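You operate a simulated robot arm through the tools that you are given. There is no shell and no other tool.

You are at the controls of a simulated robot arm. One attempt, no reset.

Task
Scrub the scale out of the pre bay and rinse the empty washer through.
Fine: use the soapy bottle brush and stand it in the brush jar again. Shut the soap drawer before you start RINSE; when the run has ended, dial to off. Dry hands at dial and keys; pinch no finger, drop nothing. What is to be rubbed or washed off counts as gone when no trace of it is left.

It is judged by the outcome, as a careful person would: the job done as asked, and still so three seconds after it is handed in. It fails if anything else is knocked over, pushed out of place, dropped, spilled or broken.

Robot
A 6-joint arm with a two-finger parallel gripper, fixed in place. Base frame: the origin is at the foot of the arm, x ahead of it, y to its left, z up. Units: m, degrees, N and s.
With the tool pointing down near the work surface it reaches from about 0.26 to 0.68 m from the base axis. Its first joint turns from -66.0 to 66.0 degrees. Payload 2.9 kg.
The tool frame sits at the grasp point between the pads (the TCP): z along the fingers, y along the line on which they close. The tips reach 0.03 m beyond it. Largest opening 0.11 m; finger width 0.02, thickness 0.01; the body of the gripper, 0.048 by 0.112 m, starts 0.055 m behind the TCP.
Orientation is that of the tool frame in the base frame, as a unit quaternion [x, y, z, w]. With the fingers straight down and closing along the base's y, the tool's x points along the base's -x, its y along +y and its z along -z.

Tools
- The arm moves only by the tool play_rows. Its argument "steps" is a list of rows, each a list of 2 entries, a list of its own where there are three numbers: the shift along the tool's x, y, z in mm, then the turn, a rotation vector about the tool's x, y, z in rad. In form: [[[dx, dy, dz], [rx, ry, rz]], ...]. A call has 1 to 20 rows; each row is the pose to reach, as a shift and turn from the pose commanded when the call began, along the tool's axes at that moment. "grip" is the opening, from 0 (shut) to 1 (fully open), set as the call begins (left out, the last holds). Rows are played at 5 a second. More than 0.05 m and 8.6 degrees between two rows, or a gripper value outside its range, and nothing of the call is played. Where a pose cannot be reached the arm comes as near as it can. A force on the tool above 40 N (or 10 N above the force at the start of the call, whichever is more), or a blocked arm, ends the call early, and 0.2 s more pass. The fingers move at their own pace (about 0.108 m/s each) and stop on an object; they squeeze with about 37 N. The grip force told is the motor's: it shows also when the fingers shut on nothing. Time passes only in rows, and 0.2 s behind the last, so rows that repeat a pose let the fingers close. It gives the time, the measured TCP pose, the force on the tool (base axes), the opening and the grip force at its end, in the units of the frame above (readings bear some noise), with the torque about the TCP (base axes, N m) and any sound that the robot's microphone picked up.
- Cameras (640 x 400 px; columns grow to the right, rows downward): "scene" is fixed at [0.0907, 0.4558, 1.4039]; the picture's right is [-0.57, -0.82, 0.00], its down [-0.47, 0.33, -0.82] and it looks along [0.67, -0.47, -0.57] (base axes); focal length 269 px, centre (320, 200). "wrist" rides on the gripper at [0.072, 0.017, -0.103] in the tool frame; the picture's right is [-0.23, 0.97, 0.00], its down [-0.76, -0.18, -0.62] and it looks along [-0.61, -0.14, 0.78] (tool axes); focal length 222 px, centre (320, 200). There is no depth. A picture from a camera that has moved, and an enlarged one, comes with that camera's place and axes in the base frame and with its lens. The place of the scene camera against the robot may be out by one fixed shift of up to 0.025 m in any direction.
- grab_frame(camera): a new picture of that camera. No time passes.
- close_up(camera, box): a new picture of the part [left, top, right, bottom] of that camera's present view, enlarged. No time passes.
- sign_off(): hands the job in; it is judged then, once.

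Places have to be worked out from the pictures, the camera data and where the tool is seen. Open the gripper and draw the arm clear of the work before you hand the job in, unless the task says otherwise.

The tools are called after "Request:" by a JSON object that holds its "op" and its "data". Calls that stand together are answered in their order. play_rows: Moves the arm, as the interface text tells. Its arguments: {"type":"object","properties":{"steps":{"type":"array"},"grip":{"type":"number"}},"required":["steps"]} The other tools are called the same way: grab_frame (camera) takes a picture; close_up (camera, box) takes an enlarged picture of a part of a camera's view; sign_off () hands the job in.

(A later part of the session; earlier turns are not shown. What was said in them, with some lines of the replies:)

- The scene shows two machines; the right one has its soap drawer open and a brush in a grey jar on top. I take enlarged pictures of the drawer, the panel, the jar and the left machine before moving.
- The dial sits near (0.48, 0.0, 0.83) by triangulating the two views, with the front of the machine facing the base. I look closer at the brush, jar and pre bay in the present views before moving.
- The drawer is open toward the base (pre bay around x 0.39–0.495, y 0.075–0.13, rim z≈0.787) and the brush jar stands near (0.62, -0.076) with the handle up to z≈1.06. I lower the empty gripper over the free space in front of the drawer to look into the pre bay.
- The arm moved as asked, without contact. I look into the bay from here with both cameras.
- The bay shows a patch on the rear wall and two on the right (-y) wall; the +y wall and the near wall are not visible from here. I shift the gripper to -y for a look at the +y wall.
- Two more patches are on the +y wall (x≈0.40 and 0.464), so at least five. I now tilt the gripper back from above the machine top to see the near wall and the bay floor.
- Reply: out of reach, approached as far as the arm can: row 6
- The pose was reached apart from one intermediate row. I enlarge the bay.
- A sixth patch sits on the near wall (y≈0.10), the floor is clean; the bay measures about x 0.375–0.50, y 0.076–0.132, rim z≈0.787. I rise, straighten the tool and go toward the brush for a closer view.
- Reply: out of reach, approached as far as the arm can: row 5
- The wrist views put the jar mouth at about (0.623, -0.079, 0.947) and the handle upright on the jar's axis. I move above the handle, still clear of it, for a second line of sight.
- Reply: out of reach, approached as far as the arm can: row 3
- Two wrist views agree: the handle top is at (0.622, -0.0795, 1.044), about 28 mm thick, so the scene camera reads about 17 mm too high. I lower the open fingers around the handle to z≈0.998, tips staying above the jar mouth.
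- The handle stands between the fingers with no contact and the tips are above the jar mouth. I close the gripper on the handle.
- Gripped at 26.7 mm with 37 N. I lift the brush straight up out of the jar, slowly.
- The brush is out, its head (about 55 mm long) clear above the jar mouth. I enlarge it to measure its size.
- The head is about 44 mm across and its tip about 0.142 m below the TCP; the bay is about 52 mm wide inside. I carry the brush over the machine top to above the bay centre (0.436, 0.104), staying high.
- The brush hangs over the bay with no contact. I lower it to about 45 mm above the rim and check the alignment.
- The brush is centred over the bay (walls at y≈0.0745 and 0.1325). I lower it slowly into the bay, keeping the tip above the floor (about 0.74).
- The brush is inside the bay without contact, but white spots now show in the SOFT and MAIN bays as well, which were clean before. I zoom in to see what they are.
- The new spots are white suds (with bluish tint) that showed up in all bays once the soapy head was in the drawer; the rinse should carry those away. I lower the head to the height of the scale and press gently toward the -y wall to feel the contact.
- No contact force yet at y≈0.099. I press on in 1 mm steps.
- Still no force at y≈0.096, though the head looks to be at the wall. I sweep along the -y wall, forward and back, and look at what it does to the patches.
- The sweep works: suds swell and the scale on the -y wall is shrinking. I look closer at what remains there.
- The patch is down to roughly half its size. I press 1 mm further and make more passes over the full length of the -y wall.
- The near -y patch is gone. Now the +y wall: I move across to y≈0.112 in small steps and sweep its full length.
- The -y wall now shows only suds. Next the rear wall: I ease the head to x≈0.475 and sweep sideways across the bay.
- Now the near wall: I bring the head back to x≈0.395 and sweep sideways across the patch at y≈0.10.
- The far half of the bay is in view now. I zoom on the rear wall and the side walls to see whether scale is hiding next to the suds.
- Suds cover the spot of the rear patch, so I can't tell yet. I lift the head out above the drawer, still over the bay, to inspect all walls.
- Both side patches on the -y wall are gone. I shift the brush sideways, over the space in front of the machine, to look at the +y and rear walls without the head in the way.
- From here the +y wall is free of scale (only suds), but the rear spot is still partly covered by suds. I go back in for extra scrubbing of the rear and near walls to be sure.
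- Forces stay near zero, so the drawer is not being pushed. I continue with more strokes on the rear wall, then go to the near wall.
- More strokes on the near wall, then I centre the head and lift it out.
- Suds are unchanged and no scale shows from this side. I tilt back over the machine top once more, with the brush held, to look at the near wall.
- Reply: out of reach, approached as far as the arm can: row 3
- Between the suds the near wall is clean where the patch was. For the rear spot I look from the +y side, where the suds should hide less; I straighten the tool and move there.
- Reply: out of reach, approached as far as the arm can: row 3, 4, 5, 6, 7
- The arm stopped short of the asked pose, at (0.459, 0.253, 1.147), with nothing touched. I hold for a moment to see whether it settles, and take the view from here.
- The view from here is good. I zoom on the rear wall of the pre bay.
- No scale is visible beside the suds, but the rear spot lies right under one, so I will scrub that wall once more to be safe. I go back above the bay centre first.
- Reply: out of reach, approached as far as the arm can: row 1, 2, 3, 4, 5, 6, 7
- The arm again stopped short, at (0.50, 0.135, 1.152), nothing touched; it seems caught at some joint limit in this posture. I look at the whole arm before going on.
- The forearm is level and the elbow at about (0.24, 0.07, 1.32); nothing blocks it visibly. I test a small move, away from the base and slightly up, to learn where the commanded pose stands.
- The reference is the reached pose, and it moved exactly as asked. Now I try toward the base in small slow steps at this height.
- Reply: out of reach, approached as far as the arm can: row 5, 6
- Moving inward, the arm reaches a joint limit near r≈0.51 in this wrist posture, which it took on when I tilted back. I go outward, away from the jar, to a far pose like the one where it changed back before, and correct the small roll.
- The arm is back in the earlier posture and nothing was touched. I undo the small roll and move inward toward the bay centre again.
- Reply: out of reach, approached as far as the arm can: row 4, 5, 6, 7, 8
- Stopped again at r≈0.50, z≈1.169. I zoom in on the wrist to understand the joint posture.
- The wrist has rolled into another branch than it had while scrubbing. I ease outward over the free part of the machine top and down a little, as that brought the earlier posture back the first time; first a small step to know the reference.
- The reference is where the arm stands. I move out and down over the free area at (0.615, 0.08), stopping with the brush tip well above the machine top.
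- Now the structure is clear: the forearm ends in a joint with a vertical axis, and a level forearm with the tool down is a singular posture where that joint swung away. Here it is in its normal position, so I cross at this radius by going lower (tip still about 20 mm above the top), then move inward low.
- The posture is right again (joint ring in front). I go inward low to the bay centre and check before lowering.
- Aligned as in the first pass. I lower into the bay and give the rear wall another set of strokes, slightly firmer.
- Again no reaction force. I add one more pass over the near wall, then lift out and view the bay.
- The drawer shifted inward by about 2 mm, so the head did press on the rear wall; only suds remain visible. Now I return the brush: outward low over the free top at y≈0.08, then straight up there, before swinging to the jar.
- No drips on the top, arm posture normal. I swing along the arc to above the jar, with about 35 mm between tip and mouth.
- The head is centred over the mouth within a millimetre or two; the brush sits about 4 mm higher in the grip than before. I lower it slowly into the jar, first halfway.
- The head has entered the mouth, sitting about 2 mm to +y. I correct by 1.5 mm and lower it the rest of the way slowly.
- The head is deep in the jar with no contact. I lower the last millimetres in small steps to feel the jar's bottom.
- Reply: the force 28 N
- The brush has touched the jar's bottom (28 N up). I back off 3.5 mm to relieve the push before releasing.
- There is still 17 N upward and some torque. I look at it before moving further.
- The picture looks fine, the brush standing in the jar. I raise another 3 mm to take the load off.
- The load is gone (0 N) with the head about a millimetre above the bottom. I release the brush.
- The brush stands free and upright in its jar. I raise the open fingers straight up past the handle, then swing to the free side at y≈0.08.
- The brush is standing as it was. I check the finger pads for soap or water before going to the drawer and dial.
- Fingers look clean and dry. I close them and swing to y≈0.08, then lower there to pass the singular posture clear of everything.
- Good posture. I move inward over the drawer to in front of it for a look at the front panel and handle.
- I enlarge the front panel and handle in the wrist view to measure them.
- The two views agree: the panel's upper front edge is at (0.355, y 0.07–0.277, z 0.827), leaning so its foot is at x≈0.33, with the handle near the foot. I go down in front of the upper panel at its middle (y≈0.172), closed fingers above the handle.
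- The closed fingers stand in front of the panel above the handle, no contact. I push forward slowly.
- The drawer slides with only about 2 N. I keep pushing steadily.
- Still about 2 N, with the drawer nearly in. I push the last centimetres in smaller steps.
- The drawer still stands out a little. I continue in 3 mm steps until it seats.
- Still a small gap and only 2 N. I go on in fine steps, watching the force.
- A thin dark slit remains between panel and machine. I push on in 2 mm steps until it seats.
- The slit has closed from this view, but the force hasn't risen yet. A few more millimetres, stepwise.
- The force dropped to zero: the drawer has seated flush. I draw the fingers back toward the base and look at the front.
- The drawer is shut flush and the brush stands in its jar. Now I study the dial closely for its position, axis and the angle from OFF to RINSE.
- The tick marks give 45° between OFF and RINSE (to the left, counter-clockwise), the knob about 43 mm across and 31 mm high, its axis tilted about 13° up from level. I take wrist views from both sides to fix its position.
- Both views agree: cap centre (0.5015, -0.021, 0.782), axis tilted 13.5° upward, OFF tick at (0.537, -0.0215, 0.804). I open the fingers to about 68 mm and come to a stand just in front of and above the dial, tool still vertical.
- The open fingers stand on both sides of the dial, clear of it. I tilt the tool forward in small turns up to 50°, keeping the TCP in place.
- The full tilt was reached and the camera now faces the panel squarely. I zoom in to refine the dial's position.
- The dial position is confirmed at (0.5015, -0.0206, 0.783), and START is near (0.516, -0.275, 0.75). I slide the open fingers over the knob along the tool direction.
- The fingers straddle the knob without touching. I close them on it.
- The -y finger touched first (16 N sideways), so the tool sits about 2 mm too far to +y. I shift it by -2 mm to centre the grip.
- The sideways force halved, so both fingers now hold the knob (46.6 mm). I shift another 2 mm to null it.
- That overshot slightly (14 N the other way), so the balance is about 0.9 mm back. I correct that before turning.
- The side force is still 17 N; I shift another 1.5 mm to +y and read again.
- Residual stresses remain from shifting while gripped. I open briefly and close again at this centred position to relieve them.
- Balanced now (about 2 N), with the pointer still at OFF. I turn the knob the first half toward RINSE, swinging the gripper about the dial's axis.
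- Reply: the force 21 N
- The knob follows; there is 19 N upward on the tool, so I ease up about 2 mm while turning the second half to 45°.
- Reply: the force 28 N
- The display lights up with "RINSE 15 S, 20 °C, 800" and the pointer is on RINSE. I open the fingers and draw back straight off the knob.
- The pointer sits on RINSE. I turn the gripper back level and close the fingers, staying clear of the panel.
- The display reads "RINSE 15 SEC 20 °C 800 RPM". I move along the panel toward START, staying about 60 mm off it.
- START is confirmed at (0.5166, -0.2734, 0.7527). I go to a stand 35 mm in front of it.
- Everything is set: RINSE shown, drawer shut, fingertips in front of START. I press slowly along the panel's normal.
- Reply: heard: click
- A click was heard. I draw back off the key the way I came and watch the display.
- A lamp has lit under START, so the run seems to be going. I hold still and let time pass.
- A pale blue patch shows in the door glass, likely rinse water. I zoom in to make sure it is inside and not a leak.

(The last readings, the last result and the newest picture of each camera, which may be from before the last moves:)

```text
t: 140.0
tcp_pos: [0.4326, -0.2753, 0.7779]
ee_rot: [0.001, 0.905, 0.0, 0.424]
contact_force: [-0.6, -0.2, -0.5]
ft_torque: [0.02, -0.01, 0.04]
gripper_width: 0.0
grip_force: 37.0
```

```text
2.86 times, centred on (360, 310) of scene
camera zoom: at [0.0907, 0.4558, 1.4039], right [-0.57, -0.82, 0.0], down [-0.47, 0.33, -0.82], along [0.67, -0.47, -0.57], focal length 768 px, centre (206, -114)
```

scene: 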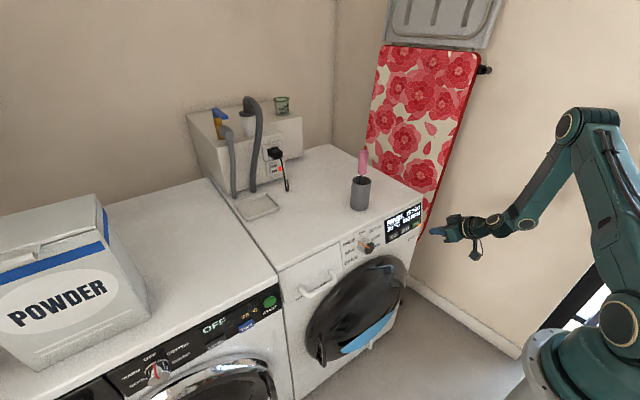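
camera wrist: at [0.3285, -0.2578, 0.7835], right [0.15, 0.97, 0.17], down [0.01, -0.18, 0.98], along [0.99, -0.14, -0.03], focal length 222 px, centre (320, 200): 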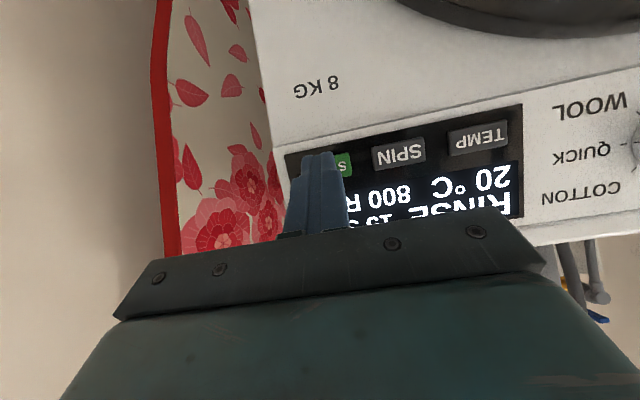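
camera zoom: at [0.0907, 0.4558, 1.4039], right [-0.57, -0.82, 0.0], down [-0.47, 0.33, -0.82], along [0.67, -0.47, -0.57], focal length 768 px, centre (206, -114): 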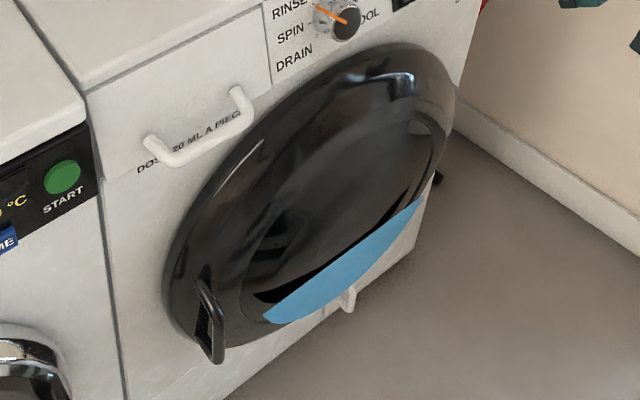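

The water is behind the door glass, so the rinse is running. While it runs, I open the fingers and move back to a stand in front of the dial, well clear of it.

Request:
{"op": "play_rows", "data": {"steps": [[[-9, 40, -6], [0, 0, 0]], [[-18, 80, -12], [0, 0, 0]], [[-28, 120, -18], [0, 0, 0]], [[-38, 160, -24], [0, 0, 0]], [[-47, 200, -30], [0, 0, 0]], [[-54.8, 235, -36], [0, 0, 0]], [[-54.8, 253.5, -36], [0, 0, 0]], [[-54.8, 253.5, -36], [0, 0, 0]]], "grip": 0.62}}

Request:
{"op": "grab_frame", "data": {"camera": "scene"}}

Request:
{"op": "close_up", "data": {"camera": "scene", "box": [350, 190, 450, 270]}}

```text
t: 141.8
tcp_pos: [0.4404, -0.0231, 0.8449]
ee_rot: [0.0, 0.905, 0.0, 0.425]
contact_force: [0.0, -0.3, -0.2]
ft_torque: [-0.03, -0.01, -0.01]
gripper_width: 0.0683
grip_force: 0.0
```

```text
taken
```

scene: 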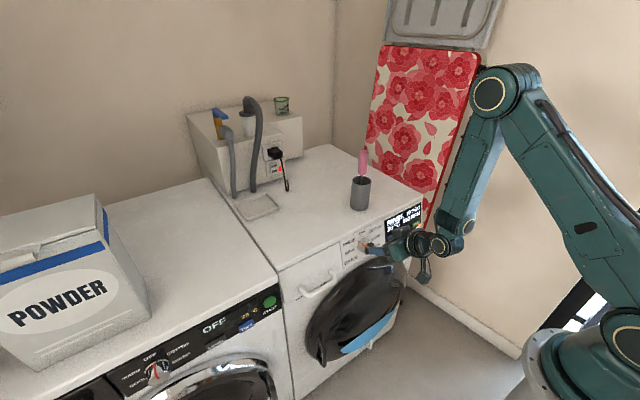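

```text
5.00 times, centred on (400, 230) of scene
camera zoom: at [0.0907, 0.4559, 1.4039], right [-0.57, -0.82, 0.0], down [-0.47, 0.33, -0.82], along [0.68, -0.47, -0.57], focal length 1345 px, centre (-80, 50)
```

zoom: 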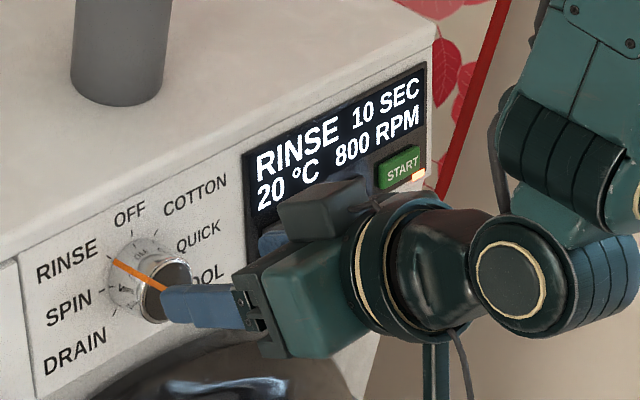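

The display counts down: "10 SEC". I wait.

Request:
{"op": "play_rows", "data": {"steps": [[[0, 0, 0], [0, 0, 0]], [[0, 0, 0], [0, 0, 0]], [[0, 0, 0], [0, 0, 0]], [[0, 0, 0], [0, 0, 0]], [[0, 0, 0], [0, 0, 0]], [[0, 0, 0], [0, 0, 0]], [[0, 0, 0], [0, 0, 0]], [[0, 0, 0], [0, 0, 0]], [[0, 0, 0], [0, 0, 0]], [[0, 0, 0], [0, 0, 0]], [[0, 0, 0], [0, 0, 0]], [[0, 0, 0], [0, 0, 0]], [[0, 0, 0], [0, 0, 0]], [[0, 0, 0], [0, 0, 0]], [[0, 0, 0], [0, 0, 0]], [[0, 0, 0], [0, 0, 0]], [[0, 0, 0], [0, 0, 0]], [[0, 0, 0], [0, 0, 0]], [[0, 0, 0], [0, 0, 0]], [[0, 0, 0], [0, 0, 0]]]}}

Request:
{"op": "play_rows", "data": {"steps": [[[0, 0, 0], [0, 0, 0]], [[0, 0, 0], [0, 0, 0]], [[0, 0, 0], [0, 0, 0]], [[0, 0, 0], [0, 0, 0]], [[0, 0, 0], [0, 0, 0]], [[0, 0, 0], [0, 0, 0]], [[0, 0, 0], [0, 0, 0]], [[0, 0, 0], [0, 0, 0]], [[0, 0, 0], [0, 0, 0]], [[0, 0, 0], [0, 0, 0]], [[0, 0, 0], [0, 0, 0]], [[0, 0, 0], [0, 0, 0]], [[0, 0, 0], [0, 0, 0]], [[0, 0, 0], [0, 0, 0]], [[0, 0, 0], [0, 0, 0]], [[0, 0, 0], [0, 0, 0]], [[0, 0, 0], [0, 0, 0]], [[0, 0, 0], [0, 0, 0]], [[0, 0, 0], [0, 0, 0]], [[0, 0, 0], [0, 0, 0]]]}}

Request:
{"op": "close_up", "data": {"camera": "scene", "box": [350, 190, 450, 270]}}

Request:
{"op": "close_up", "data": {"camera": "scene", "box": [290, 240, 430, 380]}}

```text
t: 146.0
tcp_pos: [0.4419, -0.0214, 0.8435]
ee_rot: [0.001, 0.905, -0.001, 0.425]
contact_force: [-0.2, -1.0, -0.1]
ft_torque: [0.04, -0.02, 0.01]
gripper_width: 0.0679
grip_force: 0.1
```

```text
t: 150.2
tcp_pos: [0.4418, -0.0231, 0.8449]
ee_rot: [0.0, 0.905, 0.0, 0.425]
contact_force: [-0.4, -0.7, 0.3]
ft_torque: [0.02, 0.02, 0.02]
gripper_width: 0.0683
grip_force: 0.0
```

```text
5.00 times, centred on (400, 230) of scene
camera zoom: at [0.0907, 0.4558, 1.4039], right [-0.57, -0.82, 0.0], down [-0.47, 0.33, -0.82], along [0.67, -0.47, -0.57], focal length 1345 px, centre (-80, 50)
```

zoom: 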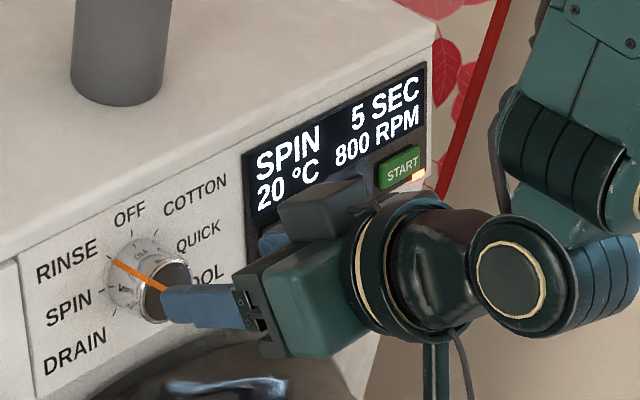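

```text
2.86 times, centred on (360, 310) of scene
camera zoom: at [0.0907, 0.4558, 1.4039], right [-0.57, -0.82, 0.0], down [-0.47, 0.33, -0.82], along [0.67, -0.47, -0.57], focal length 768 px, centre (206, -114)
```

zoom: 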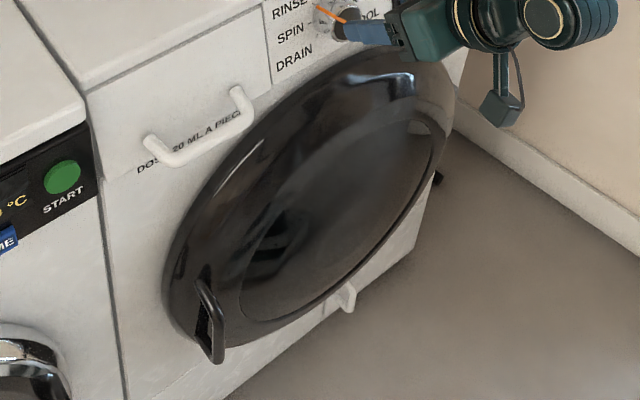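

It is in the spin phase now, "5 SEC" left, and the water has gone. I keep waiting until the display tells the end.

Request:
{"op": "play_rows", "data": {"steps": [[[0, 0, 0], [0, 0, 0]], [[0, 0, 0], [0, 0, 0]], [[0, 0, 0], [0, 0, 0]], [[0, 0, 0], [0, 0, 0]], [[0, 0, 0], [0, 0, 0]], [[0, 0, 0], [0, 0, 0]], [[0, 0, 0], [0, 0, 0]], [[0, 0, 0], [0, 0, 0]], [[0, 0, 0], [0, 0, 0]], [[0, 0, 0], [0, 0, 0]], [[0, 0, 0], [0, 0, 0]], [[0, 0, 0], [0, 0, 0]], [[0, 0, 0], [0, 0, 0]], [[0, 0, 0], [0, 0, 0]], [[0, 0, 0], [0, 0, 0]], [[0, 0, 0], [0, 0, 0]], [[0, 0, 0], [0, 0, 0]], [[0, 0, 0], [0, 0, 0]], [[0, 0, 0], [0, 0, 0]], [[0, 0, 0], [0, 0, 0]]]}}

Request:
{"op": "close_up", "data": {"camera": "scene", "box": [350, 190, 450, 270]}}

```text
t: 154.4
tcp_pos: [0.4409, -0.023, 0.8446]
ee_rot: [0.001, 0.906, 0.0, 0.424]
contact_force: [-0.5, -0.8, 0.2]
ft_torque: [-0.01, -0.03, 0.03]
gripper_width: 0.0682
grip_force: 0.1
```

```text
5.00 times, centred on (400, 230) of scene
camera zoom: at [0.0907, 0.4558, 1.4039], right [-0.57, -0.82, 0.0], down [-0.47, 0.33, -0.82], along [0.67, -0.47, -0.57], focal length 1345 px, centre (-80, 50)
```

zoom: 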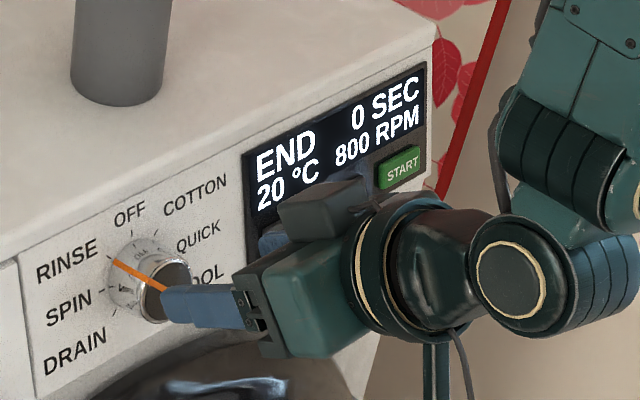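

The display reads "END 0 SEC" and the lamp is off. I slide the open fingers over the knob again at the same grasp as before.

Request:
{"op": "play_rows", "data": {"steps": [[[1, 0.5, 15], [0, 0, 0]], [[1.5, 0.7, 30], [0, 0, 0]], [[1.5, 0.7, 45], [0, 0, 0]], [[1.5, 0.7, 57], [0, 0, 0]], [[1.5, 0.7, 67], [0, 0, 0]], [[1.5, 0.7, 74], [0, 0, 0]], [[1.5, 0.7, 74], [0, 0, 0]]]}}

Request:
{"op": "close_up", "data": {"camera": "wrist", "box": [220, 90, 420, 230]}}

```text
t: 156.0
tcp_pos: [0.4961, -0.0216, 0.7948]
ee_rot: [-0.001, 0.906, 0.001, 0.424]
contact_force: [0.2, -0.1, -0.2]
ft_torque: [-0.03, 0.01, 0.02]
gripper_width: 0.0681
grip_force: 0.0
```

```text
2.86 times, centred on (320, 160) of wrist
camera zoom: at [0.3698, -0.0051, 0.8048], right [0.15, 0.97, 0.17], down [0.01, -0.18, 0.98], along [0.99, -0.14, -0.03], focal length 635 px, centre (320, 314)
```

zoom: 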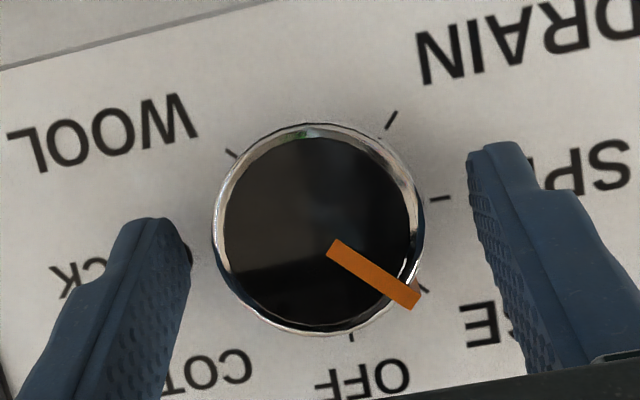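

The knob is between the pads, the pointer ridge clear of them. I close the fingers.

Request:
{"op": "play_rows", "data": {"steps": [[[0, 0, 0], [0, 0, 0]], [[0, 0, 0], [0, 0, 0]], [[0, 0, 0], [0, 0, 0]]], "grip": 0.36}}

```text
t: 156.8
tcp_pos: [0.4962, -0.0215, 0.7945]
ee_rot: [0.0, 0.905, 0.0, 0.425]
contact_force: [1.8, 4.8, -2.1]
ft_torque: [0.05, -0.03, 0.12]
gripper_width: 0.0468
grip_force: 44.8
```

Gripped and balanced (about 5 N). I turn the knob back by the first half toward OFF, swinging about the dial's axis.

Request:
{"op": "play_rows", "data": {"steps": [[[0.04, -1.0, 0.02], [-0.0438, 0, 0.0878]], [[0.18, -2.0, 0.09], [-0.0877, 0, 0.1756]], [[0.4, -3.0, 0.2], [-0.1315, 0, 0.2634]], [[0.7, -3.9, 0.35], [-0.1753, 0, 0.3512]], [[0.7, -3.9, 0.35], [-0.1753, 0, 0.3512]]]}}

Request:
{"op": "close_up", "data": {"camera": "wrist", "box": [220, 60, 420, 230]}}

```text
t: 158.0
tcp_pos: [0.4955, -0.0258, 0.7949]
ee_rot: [0.122, 0.888, 0.153, 0.416]
contact_force: [-1.5, 4.1, -4.2]
ft_torque: [0.0, -0.02, -0.11]
gripper_width: 0.047
grip_force: 44.8
```

```text
2.35 times, centred on (320, 145) of wrist
camera zoom: at [0.3715, -0.0026, 0.8122], right [0.23, 0.82, 0.52], down [-0.02, -0.53, 0.85], along [0.97, -0.21, -0.1], focal length 523 px, centre (320, 329)
```

zoom: 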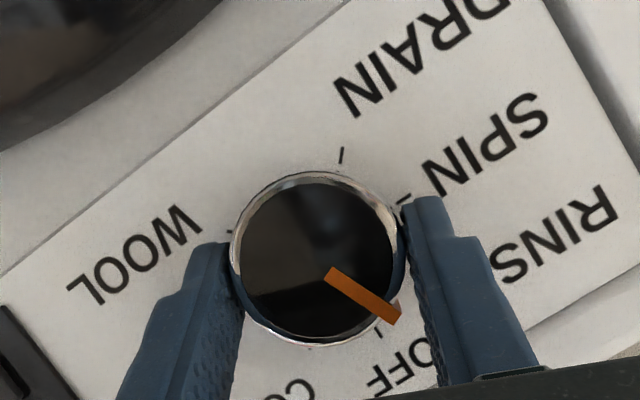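

Forces are low and the pointer is halfway. I turn the second half to OFF.

Request:
{"op": "play_rows", "data": {"steps": [[[0.04, -1.0, 0.02], [-0.0438, 0, 0.0878]], [[0.18, -2.0, 0.09], [-0.0877, 0, 0.1756]], [[0.4, -3.0, 0.2], [-0.1315, 0, 0.2634]], [[0.7, -3.9, 0.35], [-0.1753, 0, 0.3512]], [[0.7, -3.9, 0.35], [-0.1753, 0, 0.3512]]]}}

Request:
{"op": "close_up", "data": {"camera": "wrist", "box": [220, 40, 420, 230]}}

Request:
{"op": "close_up", "data": {"camera": "scene", "box": [330, 190, 430, 280]}}

```text
t: 159.2
tcp_pos: [0.4953, -0.0284, 0.7927]
ee_rot: [0.238, 0.836, 0.3, 0.392]
contact_force: [-8.9, 1.9, 4.3]
ft_torque: [-0.07, -0.05, -0.26]
gripper_width: 0.0464
grip_force: 44.8
```

```text
2.11 times, centred on (320, 135) of wrist
camera zoom: at [0.3732, -0.0034, 0.8192], right [0.29, 0.54, 0.79], down [-0.09, -0.81, 0.59], along [0.95, -0.24, -0.19], focal length 468 px, centre (320, 337)
```

zoom: 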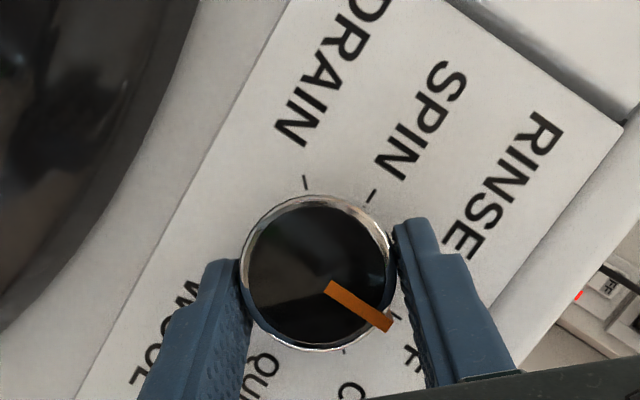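

```text
4.44 times, centred on (380, 235) of scene
camera zoom: at [0.0905, 0.4559, 1.4039], right [-0.57, -0.82, 0.0], down [-0.47, 0.33, -0.82], along [0.68, -0.47, -0.57], focal length 1195 px, centre (53, 44)
```

zoom: 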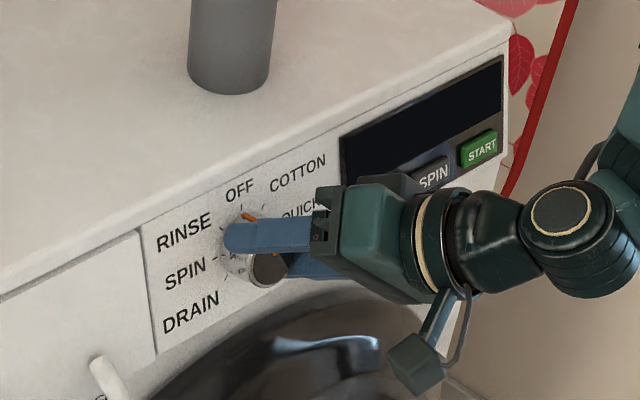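

The display has gone dark, the dial is at OFF. I open the fingers and draw back straight off the knob.

Request:
{"op": "play_rows", "data": {"steps": [[[0, 0, 0], [0, 0, 0]], [[0, 0, 0], [0, 0, 0]], [[0, 0, -15], [0, 0, 0]], [[0, 0, -35], [0, 0, 0]], [[0, 0, -55], [0, 0, 0]], [[0, 0, -75], [0, 0, 0]], [[0, 0, -75], [0, 0, 0]]], "grip": 0.62}}

Request:
{"op": "close_up", "data": {"camera": "scene", "box": [330, 190, 430, 280]}}

Request:
{"op": "grab_frame", "data": {"camera": "wrist"}}

```text
t: 160.8
tcp_pos: [0.4352, -0.053, 0.8313]
ee_rot: [0.237, 0.837, 0.3, 0.392]
contact_force: [0.7, 0.7, 0.9]
ft_torque: [0.0, 0.0, 0.03]
gripper_width: 0.0679
grip_force: 0.1
```

```text
4.44 times, centred on (380, 235) of scene
camera zoom: at [0.0907, 0.4558, 1.4039], right [-0.57, -0.82, 0.0], down [-0.47, 0.33, -0.82], along [0.67, -0.47, -0.57], focal length 1195 px, centre (53, 44)
```

zoom: 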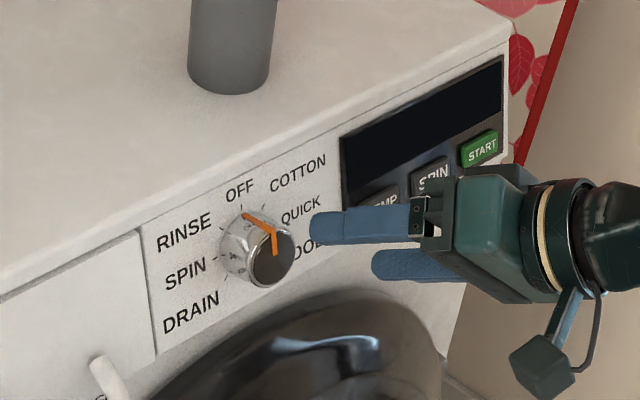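

```text
taken
camera wrist: at [0.3132, -0.0278, 0.8574], right [0.29, 0.55, 0.79], down [-0.09, -0.8, 0.59], along [0.95, -0.24, -0.19], focal length 222 px, centre (320, 200)
```

wrist: 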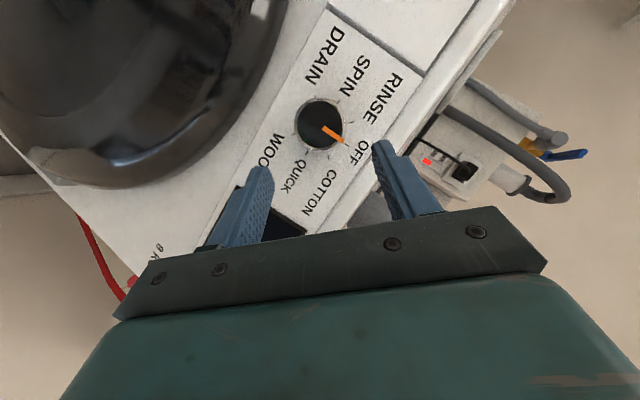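

The dial points to OFF and the display is dark. I turn the gripper back level and withdraw it from the panel.

Request:
{"op": "play_rows", "data": {"steps": [[[0, 0, -10], [0.0438, 0, -0.0878]], [[0, 0, -10], [0.0877, 0, -0.1756]], [[0, 0, -10], [0.1315, 0, -0.2634]], [[0, 0, -10], [0.1753, 0, -0.3512]], [[0, 0, -10], [0.2192, 0, -0.4391]], [[0, 0, -10], [0.263, 0, -0.5268]], [[0, 0, -10], [0.3068, 0, -0.6146]], [[0, 0, -10], [0.3507, 0, -0.7025]], [[0, 0, -10], [0.3507, 0, -0.7025]]]}}

Request:
{"op": "grab_frame", "data": {"camera": "scene"}}

Request:
{"op": "grab_frame", "data": {"camera": "wrist"}}

```text
t: 162.8
tcp_pos: [0.4272, -0.0559, 0.8362]
ee_rot: [0.001, 0.905, -0.001, 0.424]
contact_force: [0.2, -0.2, 0.1]
ft_torque: [0.0, 0.01, 0.01]
gripper_width: 0.0684
grip_force: 0.1
```

```text
taken
```

scene: 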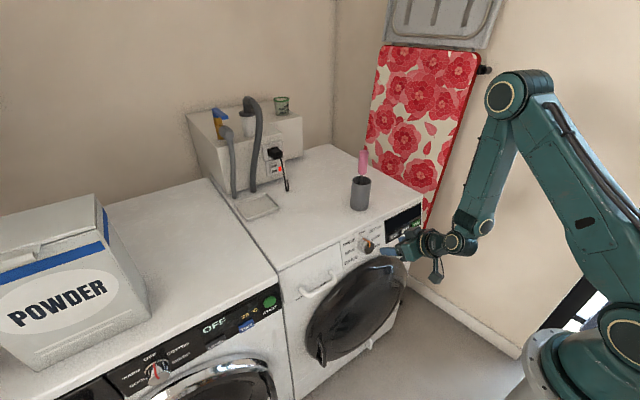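

```text
taken
camera wrist: at [0.3016, -0.0384, 0.8461], right [0.15, 0.97, 0.17], down [0.01, -0.18, 0.98], along [0.99, -0.14, -0.03], focal length 222 px, centre (320, 200)
```

wrist: 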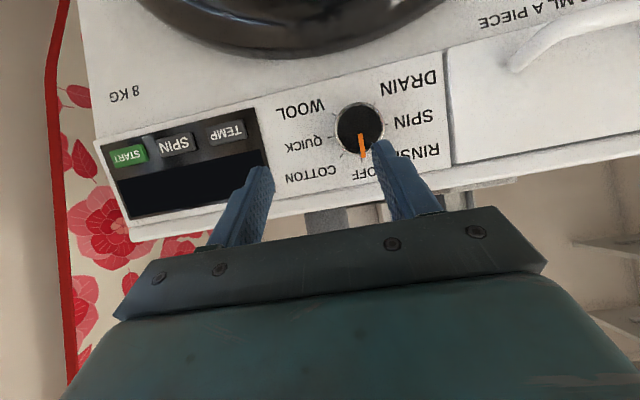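

All looks in order. I check the top, the dial pointer and the jar for drips or anything out of place.

Request:
{"op": "close_up", "data": {"camera": "scene", "box": [240, 140, 430, 280]}}

Request:
{"op": "close_up", "data": {"camera": "scene", "box": [340, 222, 396, 264]}}

Request:
{"op": "close_up", "data": {"camera": "scene", "box": [270, 250, 450, 400]}}

```text
2.86 times, centred on (335, 210) of scene
camera zoom: at [0.0907, 0.4558, 1.4039], right [-0.57, -0.82, 0.0], down [-0.47, 0.33, -0.82], along [0.67, -0.47, -0.57], focal length 768 px, centre (277, 171)
```

zoom: 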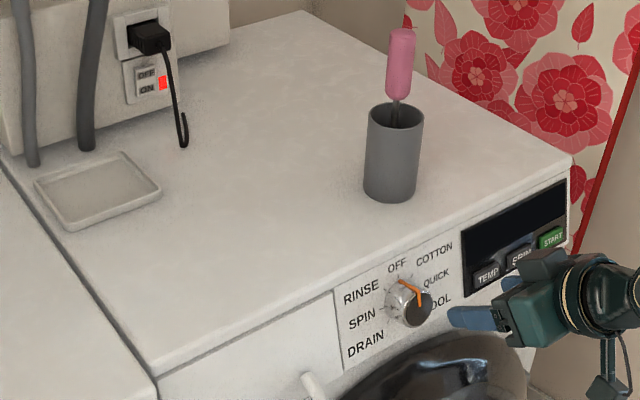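

```text
9.52 times, centred on (368, 243) of scene
camera zoom: at [0.0907, 0.4558, 1.4039], right [-0.57, -0.82, 0.0], down [-0.47, 0.33, -0.82], along [0.67, -0.47, -0.57], focal length 2561 px, centre (-137, -210)
```

zoom: 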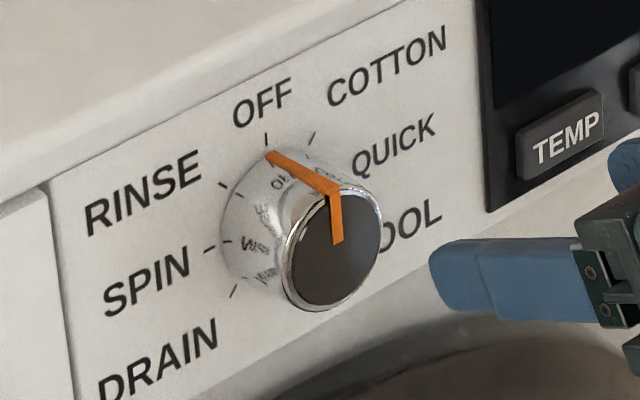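

```text
2.67 times, centred on (360, 325) of scene
camera zoom: at [0.0907, 0.4558, 1.4039], right [-0.57, -0.82, 0.0], down [-0.47, 0.33, -0.82], along [0.67, -0.47, -0.57], focal length 717 px, centre (213, -133)
```

zoom: 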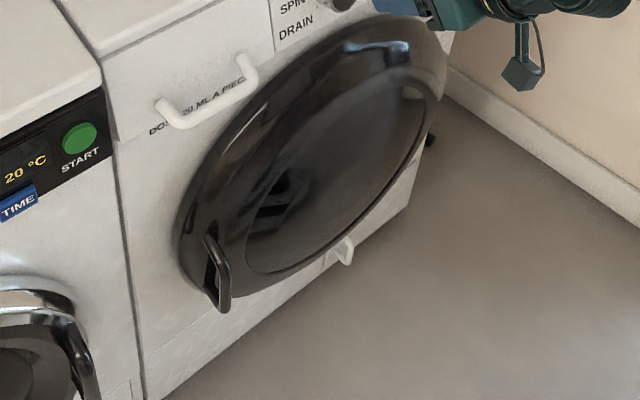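

No drips, the brush stands in its jar, the drawer is shut, the dial points to OFF and the display is dark. I open the gripper fully and draw the arm back and up, straightening the tool.

Request:
{"op": "play_rows", "data": {"steps": [[[-16, 5, -22], [0, 0, 0]], [[-32, 10, -44], [0, 0.12, 0]], [[-48, 15, -66], [0, 0.25, 0]], [[-64, 20, -88], [0, 0.37, 0]], [[-80, 25, -111], [0, 0.5, 0]], [[-97, 30, -133], [0, 0.62, 0]], [[-97, 30, -133], [0, 0.75, 0]], [[-97, 30, -133], [0, 0.873, 0]], [[-97, 30, -133], [0, 0.873, 0]]], "grip": 1.0}}

Request:
{"op": "play_rows", "data": {"steps": [[[0, 0, -30], [0, 0, 0]], [[10, 0, -60], [0, 0, 0]], [[20, 0, -90], [0, 0, 0]], [[20, 0, -110], [0, 0, 0]]]}}

Request:
{"op": "grab_frame", "data": {"camera": "scene"}}

Request:
{"op": "grab_frame", "data": {"camera": "wrist"}}

```text
t: 164.8
tcp_pos: [0.3871, -0.027, 0.9948]
ee_rot: [0.0, 1.0, 0.0, 0.002]
contact_force: [-0.8, 0.2, -0.4]
ft_torque: [0.01, 0.0, 0.01]
gripper_width: 0.1098
grip_force: 0.1
```

```text
t: 165.8
tcp_pos: [0.3672, -0.0252, 1.106]
ee_rot: [0.0, 1.0, 0.0, 0.001]
contact_force: [0.8, 0.2, 0.9]
ft_torque: [0.02, -0.01, 0.03]
gripper_width: 0.11
grip_force: 0.2
```

```text
taken
```

scene: 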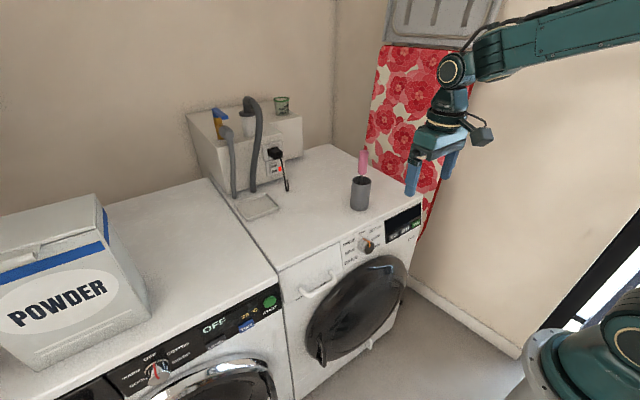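

```text
taken
camera wrist: at [0.2943, -0.0084, 1.2082], right [0.23, 0.97, 0.0], down [0.76, -0.18, 0.63], along [0.61, -0.14, -0.78], focal length 222 px, centre (320, 200)
```

wrist: 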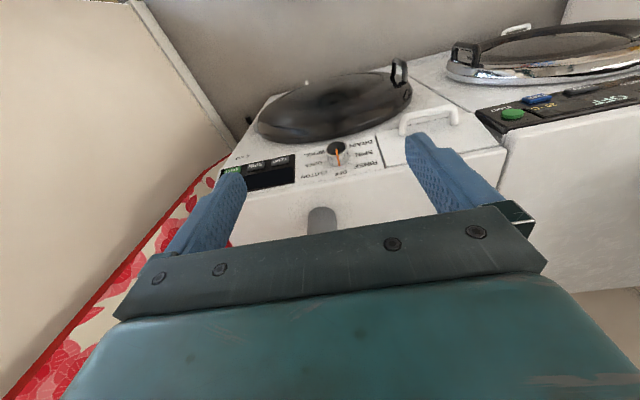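

The arm is clear with the gripper open. The brush is in its jar, the drawer is shut, the rinse ran to END and the dial is at OFF. One thing I could not see directly: suds covered the rear wall's scale spot, so I scrubbed it three times over instead. I hand the job in.

Request:
{"op": "sign_off", "data": {}}

```text
The job is handed in.
```

I scrubbed the pre bay, ran RINSE through to the end and handed the job in. One of the six scale patches I could not check by eye.

- **Scale:** There were six patches in the pre bay. Four on the side walls are visibly gone, and the near wall is clean between the suds. The rear-wall patch was hidden under suds, so I scrubbed it in three separate rounds. I did not reopen the drawer after the rinse to look at it.
- **Suds:** White suds appeared in all three bays while I scrubbed. I relied on the rinse to wash them out and did not check inside afterwards.
- **Brush:** It is standing in its jar again, and I saw no drips.
- **Rinse:** The soap drawer was shut before START. The display counted down from 15 s to "END 0 SEC", then I turned the dial back to OFF and the display went dark.
- **Hands and surroundings:** The fingers only held the brush handle before touching the dial and START, and they looked dry. Nothing was pinched, dropped or knocked over.
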